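You operate a simulated robot arm through the tools that you are given. There is no shell and no other tool. Be economical: measure what you need, move in short steps, check, and stop when the job is done.

Carry out the task below with a simulated robot arm. There is one attempt and no reset: what you move stays moved.

## Task
Take the green sponge cake from the top of the wide steel table and leave it on the white plate there.

Only the result counts: the job must be done as asked and must still hold three seconds after the hand-in. Knocking over, shifting, dropping, spilling or breaking anything else fails it.

## Robot
A 7-joint arm with a two-finger parallel gripper, fixed in place. Base frame: the origin is at the foot of the arm, x ahead of it, y to its left, z up; the work surface is at about z = 0. Lengths are in m, angles in rad, forces in N, time in s.
With the tool pointing down near the work surface it reaches from about 0.24 to 0.62 m from the base axis. Its first joint turns from -1.152 to 1.152 rad. Payload 2.6 kg.
The tool frame sits at the grasp point between the pads (the TCP): z along the fingers, y along the line on which they close. The tips reach 0.03 m beyond it. Largest opening 0.094 m; finger width 0.028, thickness 0.01; the body of the gripper, 0.05 by 0.096 m, starts 0.055 m behind the TCP.
Orientation is that of the tool frame in the base frame, as a unit quaternion [x, y, z, w]. With the fingers straight down and closing along the base's y, the tool's x points along the base's -x, its y along +y and its z along -z.

## Interface
- The arm moves only by the tool arm_command. Its arguments are lists of equal length, an entry for each row: "translation": the shift along the tool's x, y, z in units of 50 mm (1.0 is 50 mm), a list of three; "delta_rot": the turn, a rotation vector about the tool's x, y, z in units of 5 degrees (1.0 is 5 degrees), a list of three; "claw": the finger opening in m, from 0 to 0.094. In form: {"translation": [[dx, dy, dz], ...], "delta_rot": [[rx, ry, rz], ...], "claw": [claw, ...]}. A call has 1 to 20 rows; each row shifts and turns the commanded pose from where the row before left it, along the tool's axes as they then stand. A call with a number of a shift or a turn outside -1 to 1 is refused whole. Rows are played at 5 a second. More than 0.05 m and 0.15 rad between two rows, or a gripper value outside its range, and nothing of the call is played. Where a pose cannot be reached the arm comes as near as it can. A force on the tool above 40 N (or 10 N above the force at the start of the call, whichever is more), or a blocked arm, ends the call early, and 0.2 s more pass. The fingers move at their own pace (about 0.072 m/s each) and stop on an object; they squeeze with about 27 N. The grip force told is the motor's: it shows also when the fingers shut on nothing. Time passes only in rows, and 0.2 s behind the last, so rows that do not move let the fingers close. It gives the time, the measured TCP pose, the force on the tool (base axes), the opening and the grip force at its end, in the units of the frame above (readings bear some noise).
- Cameras (640 x 400 px; columns grow to the right, rows downward): "scene" is fixed at [0.0363, 0.4311, 0.5978]; the picture's right is [-0.81, -0.59, 0.00], its down [-0.26, 0.35, -0.90] and it looks along [0.53, -0.73, -0.44] (base axes); focal length 310 px, centre (320, 200). "wrist" rides on the gripper at [-0.037, 0, -0.058] in the tool frame; the picture's right is [0.00, -1.00, 0.00], its down [0.97, 0.00, -0.24] and it looks along [0.24, 0.00, 0.97] (tool axes); focal length 218 px, centre (320, 200). There is no depth. A picture from a camera that has moved, and an enlarged one, comes with that camera's place and axes in the base frame and with its lens. The place of the scene camera against the robot may be out by one fixed shift of up to 0.025 m in any direction.
- grab_frame(camera): a new picture of that camera. The clock stands still meanwhile.
- inspect(camera, box): a new picture of the part [left, top, right, bottom] of that camera's present view, enlarged. The clock stands still meanwhile.
- sign_off(): hands the job in; it is judged then, once.

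Work in short steps. Places have to be worked out from the pictures, the camera data and where the tool is seen: move nearer, look again, correct. Check each grasp and each placing, and mend what went wrong. You have 90 turns and 46 pictures in all, those below and enlarged ones among them. Open the gripper and draw the arm clear of the work before you hand the job in, unless the task says otherwise; then end with one line.

The tools are called as a command line: name --argument value ..., lists and objects as JSON in quotes. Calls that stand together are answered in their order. arm_command: Moves the arm, as the interface text tells. Its arguments: {"type":"object","properties":{"translation":{"type":"array","items":{"type":"array","items":{"type":"number"}}},"delta_rot":{"type":"array","items":{"type":"array","items":{"type":"number"}}},"claw":{"type":"array","items":{"type":"number"}}},"required":["translation","delta_rot","claw"]} The other tools are called the same way: grab_frame (camera) takes a picture; inspect (camera, box) takes an enlarged picture of a part of a camera's view; sign_off () hands the job in.

At the start:

```text
time: 0.0
tool_pos: [0.3689, -0.1513, 0.2861]
tool_rot: [0.0, 1.0, 0.0, 0.0]
wrist_force: [0.5, -1.2, 0.8]
finger_gap: 0.094
gripper_force: 0.0
```

scene: 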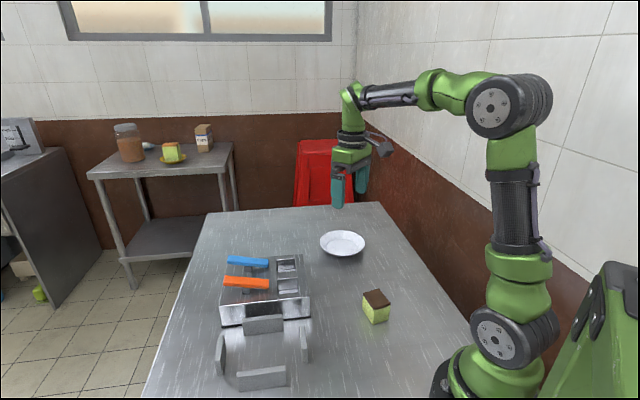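
wrist: 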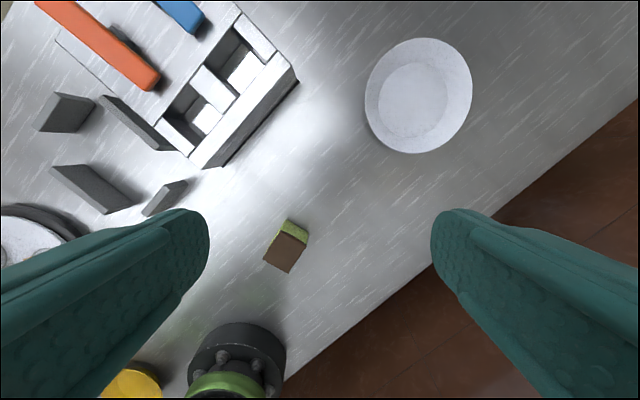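

The cake with the brown top and green body is at about (0.25, -0.10), and the plate is at about (0.48, -0.29). I'll enlarge both views to get the cake's size and orientation.

inspect --camera "wrist" --box '[240, 200, 340, 290]'

inspect --camera "scene" --box '[300, 210, 420, 340]'

```text
4.44 times, centred on (290, 245) of wrist
camera zoom: at [0.4056, -0.1504, 0.3428], right [0.0, -1.0, 0.0], down [-0.97, 0.0, 0.24], along [-0.24, 0.0, -0.97], focal length 970 px, centre (453, 0)
```

zoom: 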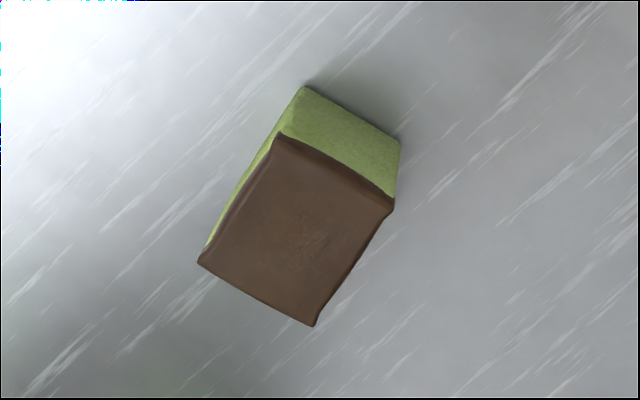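

```text
3.08 times, centred on (360, 275) of scene
camera zoom: at [0.0363, 0.4311, 0.5978], right [-0.81, -0.59, 0.0], down [-0.26, 0.35, -0.9], along [0.53, -0.73, -0.44], focal length 954 px, centre (197, -31)
```

zoom: 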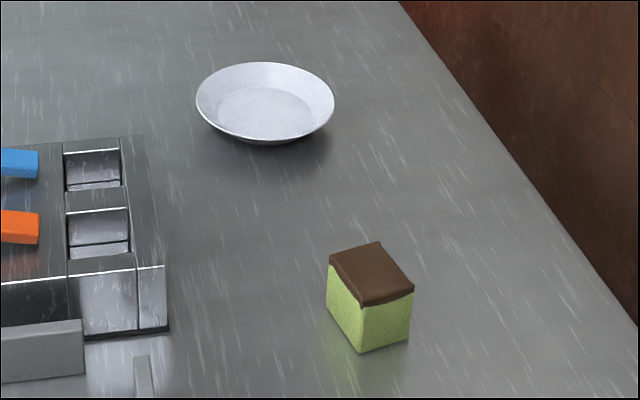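

The cake's top is centred at about (0.253, -0.098). It is about 0.049 tall and 0.044 by 0.050 across, and its short side lies about 56° from base x. I'll move above it and turn the tool about 34°.

arm_command --translation '[[0.58, 0.267, 0.43], [0.58, 0.267, 0.43], [0.58, 0.267, 0.43], [0.58, 0.267, 0.43], [0, 0, 0], [0, 0, 0], [0, 0, 0], [0, 0, 0], [0, 0, 0], [0, 0, 0], [0, 0, 0], [0, 0, 0]]' --delta_rot '[[0, 0, 0], [0, 0, 0], [0, 0, 0], [0, 0, 0], [0, 0, 0.97], [0, 0, 0.97], [0, 0, 0.97], [0, 0, 0.97], [0, 0, 0.97], [0, 0, 0.97], [0, 0, 0.97], [0, 0, 0]]' --claw '[0.094, 0.094, 0.094, 0.094, 0.094, 0.094, 0.094, 0.094, 0.094, 0.094, 0.094, 0.094]'

grab_frame --camera "wrist"

```text
time: 2.6
tool_pos: [0.2535, -0.0966, 0.1991]
tool_rot: [0.292, 0.956, -0.001, 0.001]
wrist_force: [0.4, 0.8, 0.0]
finger_gap: 0.0939
gripper_force: 0.0
```

```text
41 pictures are left
camera wrist: at [0.2833, -0.1173, 0.2566], right [-0.56, -0.83, 0.0], down [-0.8, 0.54, 0.24], along [-0.2, 0.13, -0.97], focal length 218 px, centre (320, 200)
```

wrist: 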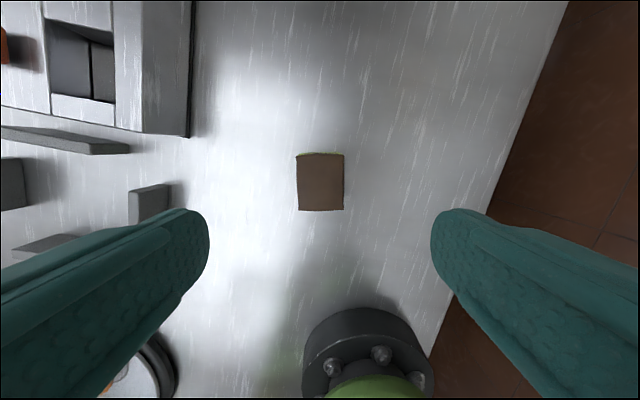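

The tool is square to the cake and centred to within about 3 mm. I'll descend to TCP z ≈ 0.044, which leaves the tips about 14 mm above the table.

arm_command --translation '[[-0.06, 0, 0.775], [0, 0, 0.775], [0, 0, 0.775], [0, 0, 0.775], [0, 0, 0]]' --delta_rot '[[0, 0, 0], [0, 0, 0], [0, 0, 0], [0, 0, 0], [0, 0, 0]]' --claw '[0.094, 0.094, 0.094, 0.094, 0.094]'

grab_frame --camera "wrist"

grab_frame --camera "scene"

```text
time: 3.8
tool_pos: [0.2554, -0.0981, 0.0432]
tool_rot: [0.292, 0.956, 0.0, 0.0]
wrist_force: [-0.2, 0.0, -0.1]
finger_gap: 0.0937
gripper_force: 0.0
```

```text
40 pictures are left
camera wrist: at [0.2852, -0.1185, 0.1011], right [-0.56, -0.83, 0.0], down [-0.8, 0.54, 0.24], along [-0.2, 0.13, -0.97], focal length 218 px, centre (320, 200)
```

wrist: 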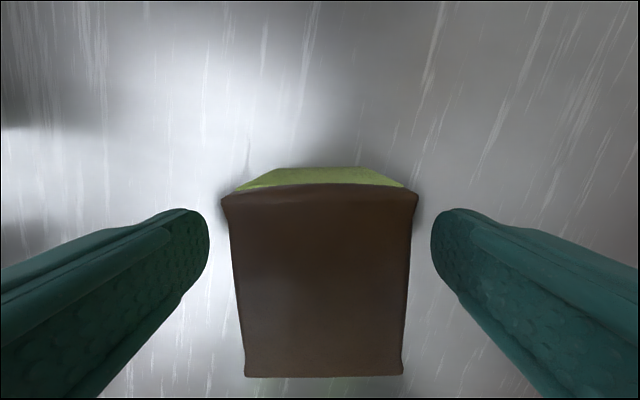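

```text
39 pictures are left
```

scene: 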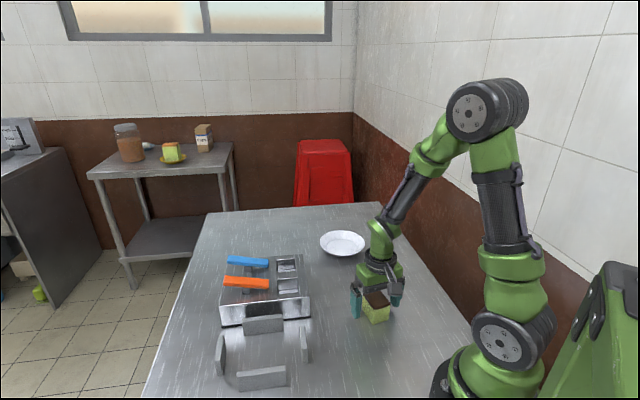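

The cake is centred between the pads, so I'll close on it.

arm_command --translation '[[0, 0, 0], [0, 0, 0], [0, 0, 0], [0, 0, 0], [0, 0, 0]]' --delta_rot '[[0, 0, 0], [0, 0, 0], [0, 0, 0], [0, 0, 0], [0, 0, 0]]' --claw '[0.035, 0.035, 0.035, 0.035, 0.035]'

```text
time: 5.0
tool_pos: [0.2555, -0.0974, 0.0441]
tool_rot: [0.292, 0.956, 0.0, -0.001]
wrist_force: [0.3, -0.2, 0.4]
finger_gap: 0.049
gripper_force: 27.1
```

The fingers stopped on the cake at 0.049 m with 27 N. I'll lift straight up 0.12 m and check the hold.

arm_command --translation '[[0, 0, -0.3], [0, 0, -0.6], [0, 0, -0.75], [0, 0, -0.75], [0, 0, 0]]' --delta_rot '[[0, 0, 0], [0, 0, 0], [0, 0, 0], [0, 0, 0], [0, 0, 0]]' --claw '[0.035, 0.035, 0.035, 0.035, 0.035]'

grab_frame --camera "wrist"

grab_frame --camera "scene"

```text
time: 6.2
tool_pos: [0.2539, -0.0981, 0.1649]
tool_rot: [0.291, 0.957, 0.0, 0.0]
wrist_force: [-0.2, 0.0, 0.1]
finger_gap: 0.0353
gripper_force: 0.1
```

```text
38 pictures are left
camera wrist: at [0.2855, -0.1187, 0.2225], right [-0.56, -0.83, 0.0], down [-0.81, 0.54, 0.24], along [-0.2, 0.13, -0.97], focal length 218 px, centre (320, 200)
```

wrist: 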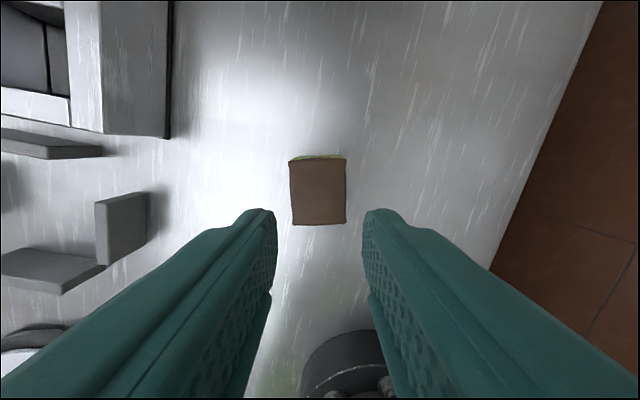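

```text
37 pictures are left
```

scene: 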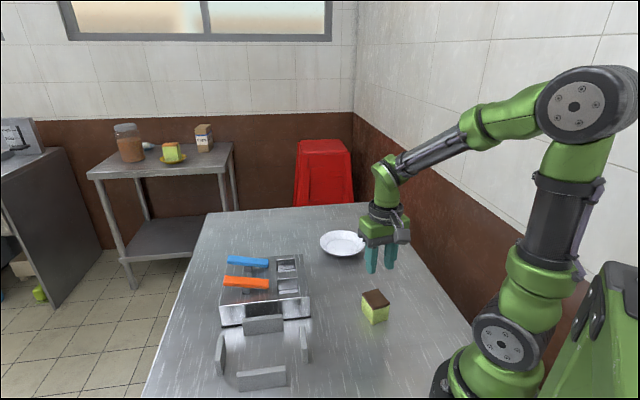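

The lift came up empty: the gap is 0.035 m, the force is 0, and the cake is still on the table. The pads probably gripped only the icing lip and slid off, so I'll look closely before trying again.

inspect --camera "scene" --box '[345, 275, 405, 335]'

inspect --camera "wrist" --box '[270, 140, 370, 240]'

```text
6.67 times, centred on (375, 305) of scene
camera zoom: at [0.0363, 0.4311, 0.5978], right [-0.81, -0.59, 0.0], down [-0.26, 0.35, -0.9], along [0.53, -0.73, -0.44], focal length 2066 px, centre (-47, -500)
```

zoom: 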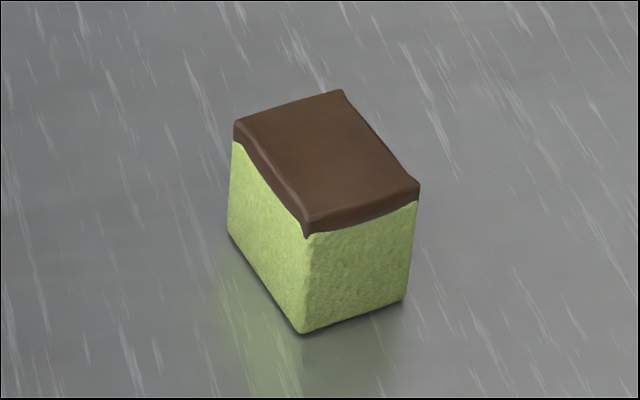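

```text
4.00 times, centred on (320, 190) of wrist
camera zoom: at [0.2855, -0.1187, 0.2225], right [-0.56, -0.83, 0.0], down [-0.81, 0.54, 0.24], along [-0.2, 0.13, -0.97], focal length 873 px, centre (320, 240)
```

zoom: 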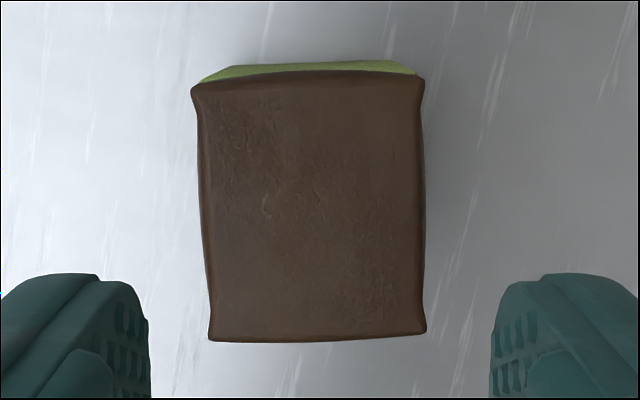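

The icing lip covers about the top 10 mm and overhangs the cake. I'll reopen, go lower to TCP z ≈ 0.033 so the pads are on the sponge, and close fully.

arm_command --translation '[[0, 0, 0], [0, 0, 0], [0, 0, 0], [0, 0, 0.65], [0, 0, 0.65], [0, 0, 0.65], [0, 0, 0.65], [0, 0, 0], [0, 0, 0], [0, 0, 0], [0, 0, 0], [0, 0, 0], [0, 0, 0], [0, 0, 0]]' --delta_rot '[[0, 0, 0], [0, 0, 0], [0, 0, 0], [0, 0, 0], [0, 0, 0], [0, 0, 0], [0, 0, 0], [0, 0, 0], [0, 0, 0], [0, 0, 0], [0, 0, 0], [0, 0, 0], [0, 0, 0], [0, 0, 0]]' --claw '[0.094, 0.094, 0.094, 0.094, 0.094, 0.094, 0.094, 0.094, 0, 0, 0, 0, 0, 0]'

grab_frame --camera "wrist"

```text
time: 9.2
tool_pos: [0.2554, -0.0992, 0.0344]
tool_rot: [0.292, 0.956, 0.0, 0.0]
wrist_force: [0.0, -0.6, -0.1]
finger_gap: 0.049
gripper_force: 27.2
```

```text
34 pictures are left
camera wrist: at [0.2859, -0.119, 0.0921], right [-0.56, -0.83, 0.0], down [-0.81, 0.54, 0.24], along [-0.2, 0.13, -0.97], focal length 218 px, centre (320, 200)
```

wrist: 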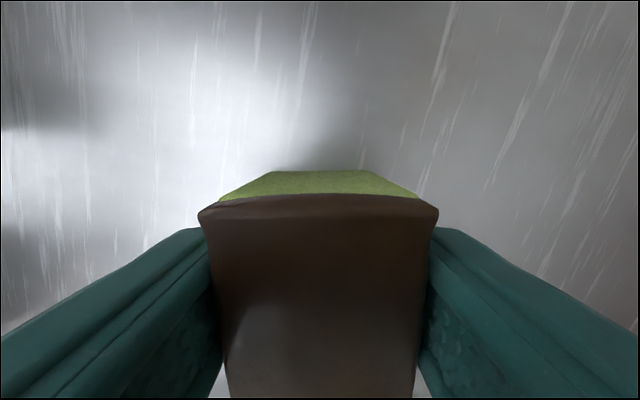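

The grip is lower now, at 0.049 m and 27 N. I'll lift slowly by about 1 cm and check whether it holds.

arm_command --translation '[[0, 0, -0.05], [0, 0, -0.05], [0, 0, -0.05], [0, 0, -0.05], [0, 0, 0]]' --delta_rot '[[0, 0, 0], [0, 0, 0], [0, 0, 0], [0, 0, 0], [0, 0, 0]]' --claw '[0, 0, 0, 0, 0]'

grab_frame --camera "wrist"

inspect --camera "scene" --box '[345, 265, 415, 335]'

```text
time: 10.4
tool_pos: [0.256, -0.0992, 0.0437]
tool_rot: [0.292, 0.956, -0.001, 0.0]
wrist_force: [-0.7, -0.8, -0.4]
finger_gap: 0.0493
gripper_force: 26.8
```

```text
33 pictures are left
camera wrist: at [0.2859, -0.1192, 0.1019], right [-0.56, -0.83, 0.0], down [-0.81, 0.54, 0.24], along [-0.2, 0.13, -0.97], focal length 218 px, centre (320, 200)
```

wrist: 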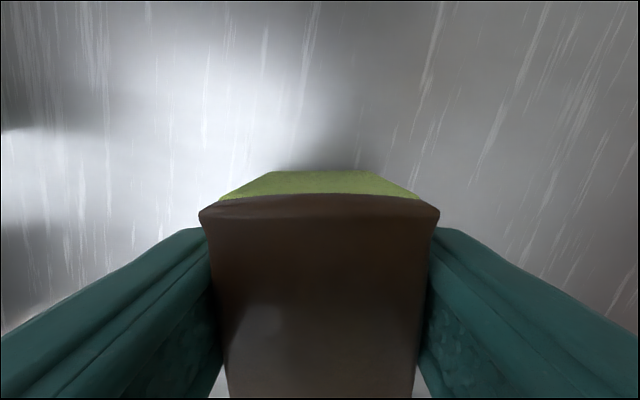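

```text
5.71 times, centred on (380, 300) of scene
camera zoom: at [0.0363, 0.4311, 0.5978], right [-0.81, -0.59, 0.0], down [-0.26, 0.35, -0.9], along [0.53, -0.73, -0.44], focal length 1771 px, centre (-23, -371)
```

zoom: 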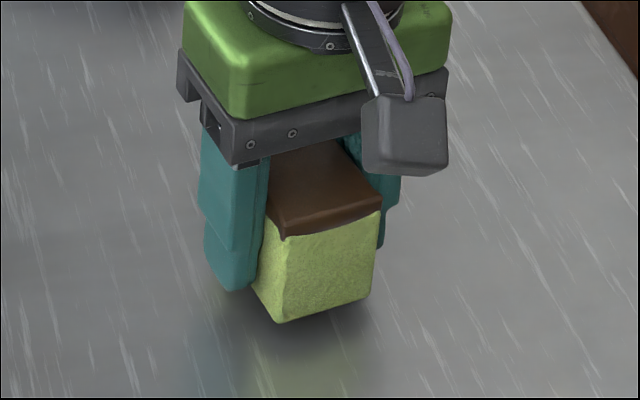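

The cake has left the table and hasn't slipped in the grip. I'll keep lifting gently.

arm_command --translation '[[0, 0, -0.1], [0, 0, -0.2], [0, 0, -0.2], [0, 0, -0.25], [0, 0, -0.25], [0, 0, -0.25], [0, 0, -0.25], [0, 0, -0.2], [0, 0, -0.1], [0, 0, 0]]' --delta_rot '[[0, 0, 0], [0, 0, 0], [0, 0, 0], [0, 0, 0], [0, 0, 0], [0, 0, 0], [0, 0, 0], [0, 0, 0], [0, 0, 0], [0, 0, 0]]' --claw '[0, 0, 0, 0, 0, 0, 0, 0, 0, 0]'

grab_frame --camera "wrist"

```text
time: 12.6
tool_pos: [0.2551, -0.099, 0.1342]
tool_rot: [0.292, 0.956, 0.0, 0.0]
wrist_force: [-0.8, 0.0, 0.4]
finger_gap: 0.049
gripper_force: 26.9
```

```text
31 pictures are left
camera wrist: at [0.2856, -0.1193, 0.1914], right [-0.56, -0.83, 0.0], down [-0.81, 0.54, 0.24], along [-0.2, 0.13, -0.97], focal length 218 px, centre (320, 200)
```

wrist: 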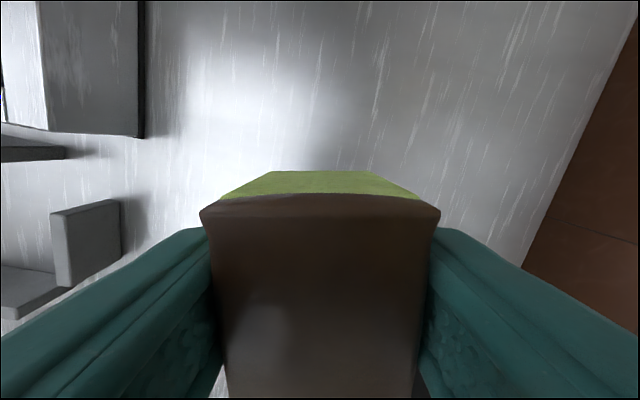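

The hold is steady. The plate centre works out to about (0.473, -0.284), so I'll go about 60% of the way at this height and look again.

arm_command --translation '[[-0.1, -0.01, 0], [-0.2, -0.02, 0], [-0.3, -0.03, 0], [-0.35, -0.04, 0], [-0.35, -0.04, 0], [-0.35, -0.04, 0], [-0.35, -0.04, 0], [-0.35, -0.04, 0], [-0.35, -0.04, 0], [-0.3, -0.03, 0], [-0.25, -0.03, 0], [-0.15, -0.02, 0], [0, 0, 0]]' --delta_rot '[[0, 0, 0], [0, 0, 0], [0, 0, 0], [0, 0, 0], [0, 0, 0], [0, 0, 0], [0, 0, 0], [0, 0, 0], [0, 0, 0], [0, 0, 0], [0, 0, 0], [0, 0, 0], [0, 0, 0]]' --claw '[0, 0, 0, 0, 0, 0, 0, 0, 0, 0, 0, 0, 0]'

grab_frame --camera "wrist"

```text
time: 15.4
tool_pos: [0.3857, -0.2085, 0.1333]
tool_rot: [0.292, 0.956, 0.0, 0.0]
wrist_force: [0.1, 0.2, -1.0]
finger_gap: 0.0488
gripper_force: 27.5
```

```text
30 pictures are left
camera wrist: at [0.4165, -0.2297, 0.1916], right [-0.56, -0.83, 0.0], down [-0.81, 0.54, 0.24], along [-0.2, 0.13, -0.97], focal length 218 px, centre (320, 200)
```

wrist: 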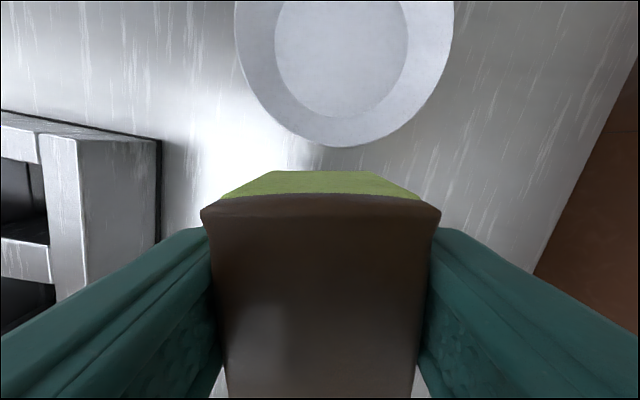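

The plate floor has a radius of about 0.05 m and is centred about 0.111 m ahead and 0.016 m toward tool -y. I'll move over it and then look.

arm_command --translation '[[-0.1, -0.016, 0], [-0.2, -0.03, 0], [-0.3, -0.04, 0], [-0.35, -0.05, 0], [-0.35, -0.05, 0], [-0.35, -0.05, 0], [-0.3, -0.05, 0], [-0.17, -0.03, 0], [-0.1, -0.01, 0], [0, 0, 0]]' --delta_rot '[[0, 0, 0], [0, 0, 0], [0, 0, 0], [0, 0, 0], [0, 0, 0], [0, 0, 0], [0, 0, 0], [0, 0, 0], [0, 0, 0], [0, 0, 0]]' --claw '[0, 0, 0, 0, 0, 0, 0, 0, 0, 0]'

grab_frame --camera "wrist"

inspect --camera "scene" --box '[290, 170, 400, 270]'

```text
time: 17.6
tool_pos: [0.4676, -0.2855, 0.1333]
tool_rot: [0.293, 0.956, 0.0, -0.001]
wrist_force: [0.4, -0.4, 0.5]
finger_gap: 0.049
gripper_force: 27.0
```

```text
29 pictures are left
camera wrist: at [0.4991, -0.3055, 0.1917], right [-0.56, -0.83, 0.0], down [-0.81, 0.54, 0.24], along [-0.2, 0.13, -0.97], focal length 218 px, centre (320, 200)
```

wrist: 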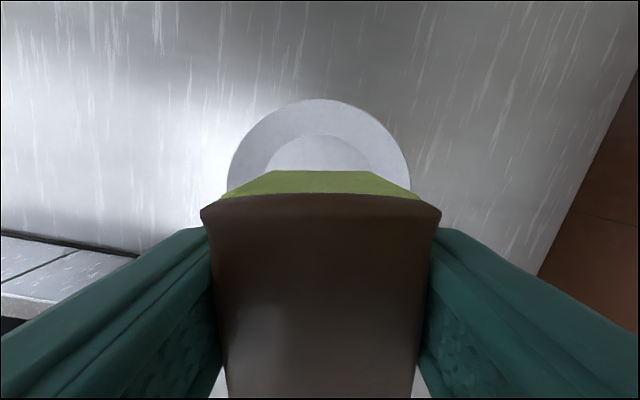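

```text
4.00 times, centred on (345, 220) of scene
camera zoom: at [0.0363, 0.4311, 0.5978], right [-0.81, -0.59, 0.0], down [-0.26, 0.35, -0.9], along [0.53, -0.73, -0.44], focal length 1240 px, centre (220, 120)
```

zoom: 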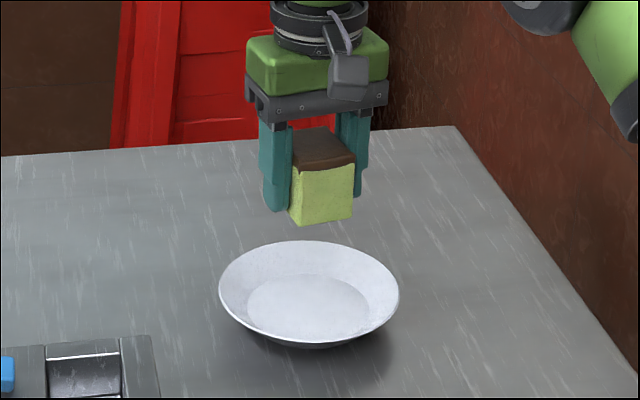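

The cake is centred laterally and perhaps 3–4 mm too far forward. I'll correct that and descend about 7 cm.

arm_command --translation '[[0.07, 0, 0.1], [0, 0, 0.2], [0, 0, 0.25], [0, 0, 0.25], [0, 0, 0.25], [0, 0, 0.2], [0, 0, 0.15], [0, 0, 0.05], [0, 0, 0]]' --delta_rot '[[0, 0, 0], [0, 0, 0], [0, 0, 0], [0, 0, 0], [0, 0, 0], [0, 0, 0], [0, 0, 0], [0, 0, 0], [0, 0, 0]]' --claw '[0, 0, 0, 0, 0, 0, 0, 0, 0]'

grab_frame --camera "wrist"

inspect --camera "scene" --box '[290, 170, 400, 270]'

```text
time: 19.6
tool_pos: [0.4659, -0.2845, 0.0603]
tool_rot: [0.292, 0.956, -0.001, 0.0]
wrist_force: [0.1, 0.1, -0.8]
finger_gap: 0.049
gripper_force: 27.3
```

```text
27 pictures are left
camera wrist: at [0.4964, -0.3034, 0.1185], right [-0.56, -0.83, 0.0], down [-0.8, 0.54, 0.24], along [-0.2, 0.13, -0.97], focal length 218 px, centre (320, 200)
```

wrist: 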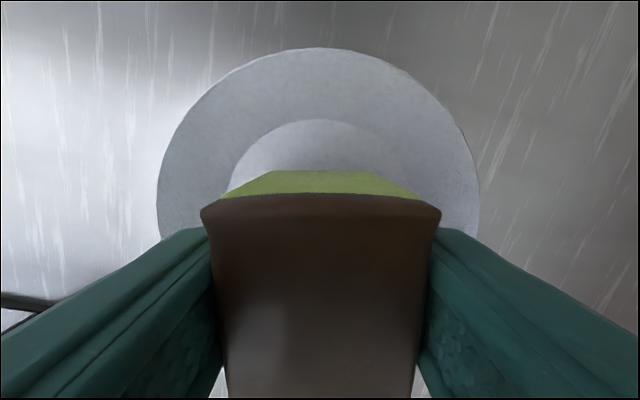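

```text
4.00 times, centred on (345, 220) of scene
camera zoom: at [0.0363, 0.4311, 0.5978], right [-0.81, -0.59, 0.0], down [-0.26, 0.35, -0.9], along [0.53, -0.73, -0.44], focal length 1240 px, centre (220, 120)
```

zoom: 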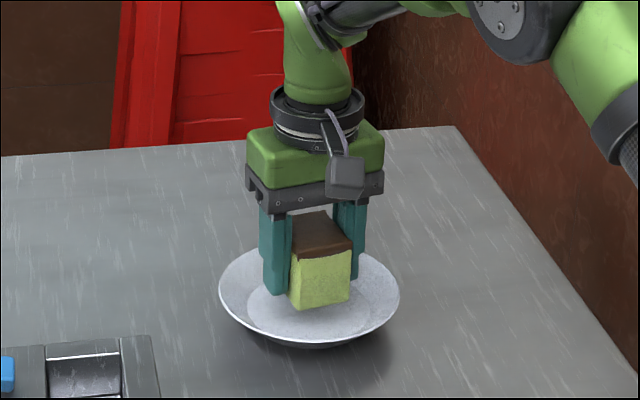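

The cake is now centred over the plate floor and should be about 20 mm above it. I'll lower 14 mm and then feel for contact in small steps.

arm_command --translation '[[0, 0, 0.08], [0, 0, 0.08], [0, 0, 0.06], [0, 0, 0.06], [0, 0, 0]]' --delta_rot '[[0, 0, 0], [0, 0, 0], [0, 0, 0], [0, 0, 0], [0, 0, 0]]' --claw '[0, 0, 0, 0, 0]'

inspect --camera "scene" --box '[310, 200, 380, 270]'

```text
time: 20.8
tool_pos: [0.4663, -0.2833, 0.0483]
tool_rot: [0.292, 0.956, 0.0, 0.0]
wrist_force: [-0.4, 0.2, 0.1]
finger_gap: 0.0488
gripper_force: 27.1
```

```text
5.71 times, centred on (345, 235) of scene
camera zoom: at [0.0363, 0.4311, 0.5978], right [-0.81, -0.59, 0.0], down [-0.26, 0.35, -0.9], along [0.53, -0.73, -0.44], focal length 1771 px, centre (177, 0)
```

zoom: 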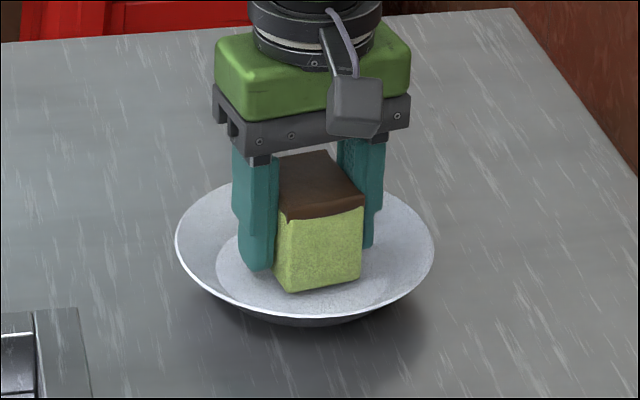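

No contact yet. I'll lower in 1.5 mm steps.

arm_command --translation '[[0, 0, 0.03], [0, 0, 0.03], [0, 0, 0]]' --delta_rot '[[0, 0, 0], [0, 0, 0], [0, 0, 0]]' --claw '[0, 0, 0]'

```text
time: 21.6
tool_pos: [0.4651, -0.2827, 0.0449]
tool_rot: [0.291, 0.957, 0.0, -0.001]
wrist_force: [0.7, 0.1, -0.6]
finger_gap: 0.0489
gripper_force: 27.1
```

Still no force, so I'll take two more 1.5 mm steps.

arm_command --translation '[[0, 0, 0.03], [0, 0, 0.03], [0, 0, 0]]' --delta_rot '[[0, 0, 0], [0, 0, 0], [0, 0, 0]]' --claw '[0, 0, 0]'

inspect --camera "scene" --box '[310, 200, 380, 270]'

```text
time: 22.4
tool_pos: [0.4661, -0.2832, 0.0428]
tool_rot: [0.293, 0.956, -0.001, 0.001]
wrist_force: [-5.8, 2.4, 17.1]
finger_gap: 0.049
gripper_force: 27.2
```

```text
5.71 times, centred on (345, 235) of scene
camera zoom: at [0.0362, 0.4312, 0.5978], right [-0.81, -0.59, 0.0], down [-0.26, 0.35, -0.9], along [0.53, -0.73, -0.44], focal length 1771 px, centre (177, 0)
```

zoom: 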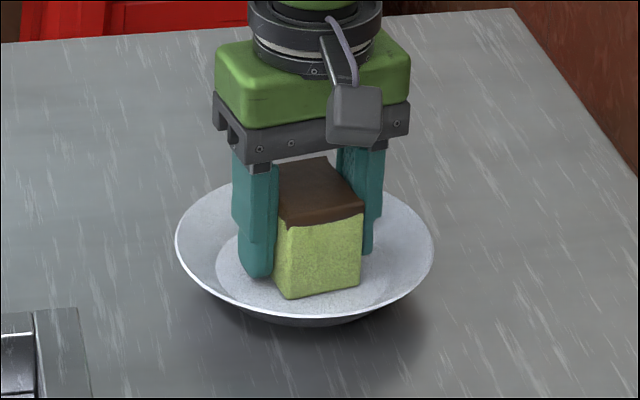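

The force reads 17 N, so the cake is on the plate. I'll ease up 1 mm to relieve it and open partway, to 0.064 m, so the fingers stay inside the rim.

arm_command --translation '[[0, 0, -0.025], [0, 0, 0], [0, 0, 0], [0, 0, 0], [0, 0, 0], [0, 0, 0]]' --delta_rot '[[0, 0, 0], [0, 0, 0], [0, 0, 0], [0, 0, 0], [0, 0, 0], [0, 0, 0]]' --claw '[0, 0, 0.055, 0.064, 0.064, 0.064]'

inspect --camera "scene" --box '[310, 200, 380, 270]'

grab_frame --camera "wrist"

```text
time: 23.8
tool_pos: [0.4651, -0.2825, 0.0421]
tool_rot: [0.292, 0.956, 0.0, 0.0]
wrist_force: [0.4, 0.0, -0.3]
finger_gap: 0.0638
gripper_force: 0.1
```

```text
5.71 times, centred on (345, 235) of scene
camera zoom: at [0.0363, 0.4311, 0.5978], right [-0.81, -0.59, 0.0], down [-0.26, 0.35, -0.9], along [0.53, -0.73, -0.44], focal length 1771 px, centre (177, 0)
```

zoom: 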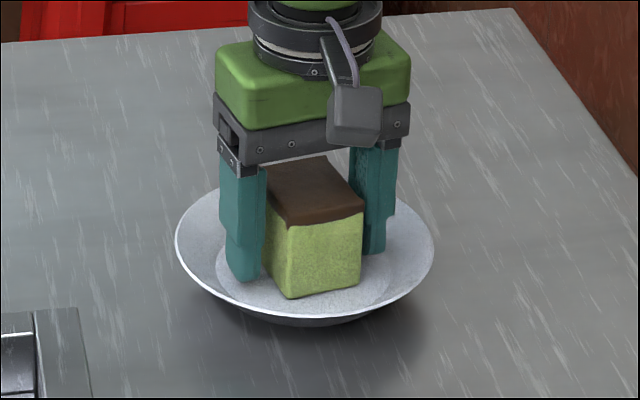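

```text
22 pictures are left
camera wrist: at [0.4962, -0.3035, 0.1001], right [-0.56, -0.83, 0.0], down [-0.81, 0.54, 0.24], along [-0.2, 0.13, -0.97], focal length 218 px, centre (320, 200)
```

wrist: 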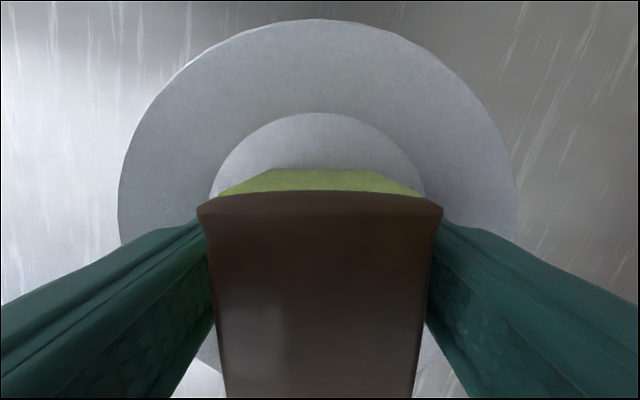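

The cake is sitting flat and both fingers are free of it. I'll raise straight up slowly at first, then clear.

arm_command --translation '[[0, 0, -0.1], [0, 0, -0.2], [0, 0, -0.3], [0, 0, -0.4], [0, 0, -0.5], [0, 0, -0.6], [0, 0, -0.6], [0, 0, -0.4], [0, 0, 0]]' --delta_rot '[[0, 0, 0], [0, 0, 0], [0, 0, 0], [0, 0, 0], [0, 0, 0], [0, 0, 0], [0, 0, 0], [0, 0, 0], [0, 0, 0]]' --claw '[0.066, 0.066, 0.07, 0.08, 0.09, 0.09, 0.09, 0.09, 0.09]'

grab_frame --camera "scene"

grab_frame --camera "wrist"

```text
time: 25.8
tool_pos: [0.4655, -0.2831, 0.1973]
tool_rot: [0.292, 0.956, 0.0, 0.0]
wrist_force: [-1.0, 0.6, 0.3]
finger_gap: 0.0897
gripper_force: 0.0
```

```text
21 pictures are left
```

scene: 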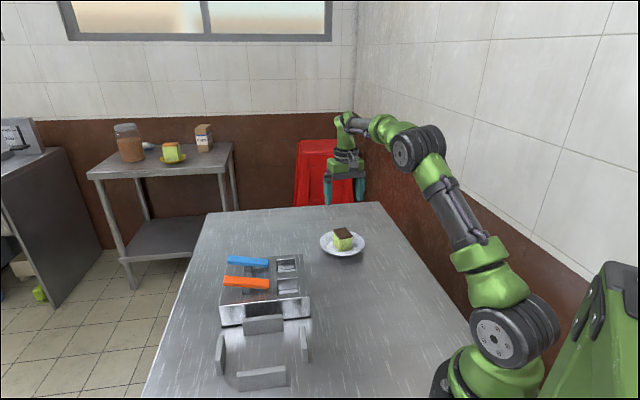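

```text
20 pictures are left
camera wrist: at [0.4965, -0.3029, 0.2557], right [-0.56, -0.83, 0.0], down [-0.81, 0.54, 0.24], along [-0.2, 0.13, -0.97], focal length 218 px, centre (320, 200)
```

wrist: 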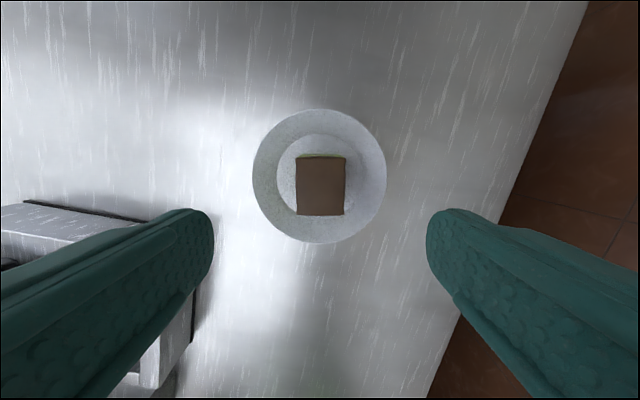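

The cake is resting centred on the plate, nothing else has moved, and the arm is clear, so I'm handing in.

sign_off

```text
The job is handed in.
```

The green sponge cake is on the white plate; my first grip slipped off it without moving it, the gripper is open and clear above the plate, and nothing else on the table was disturbed.
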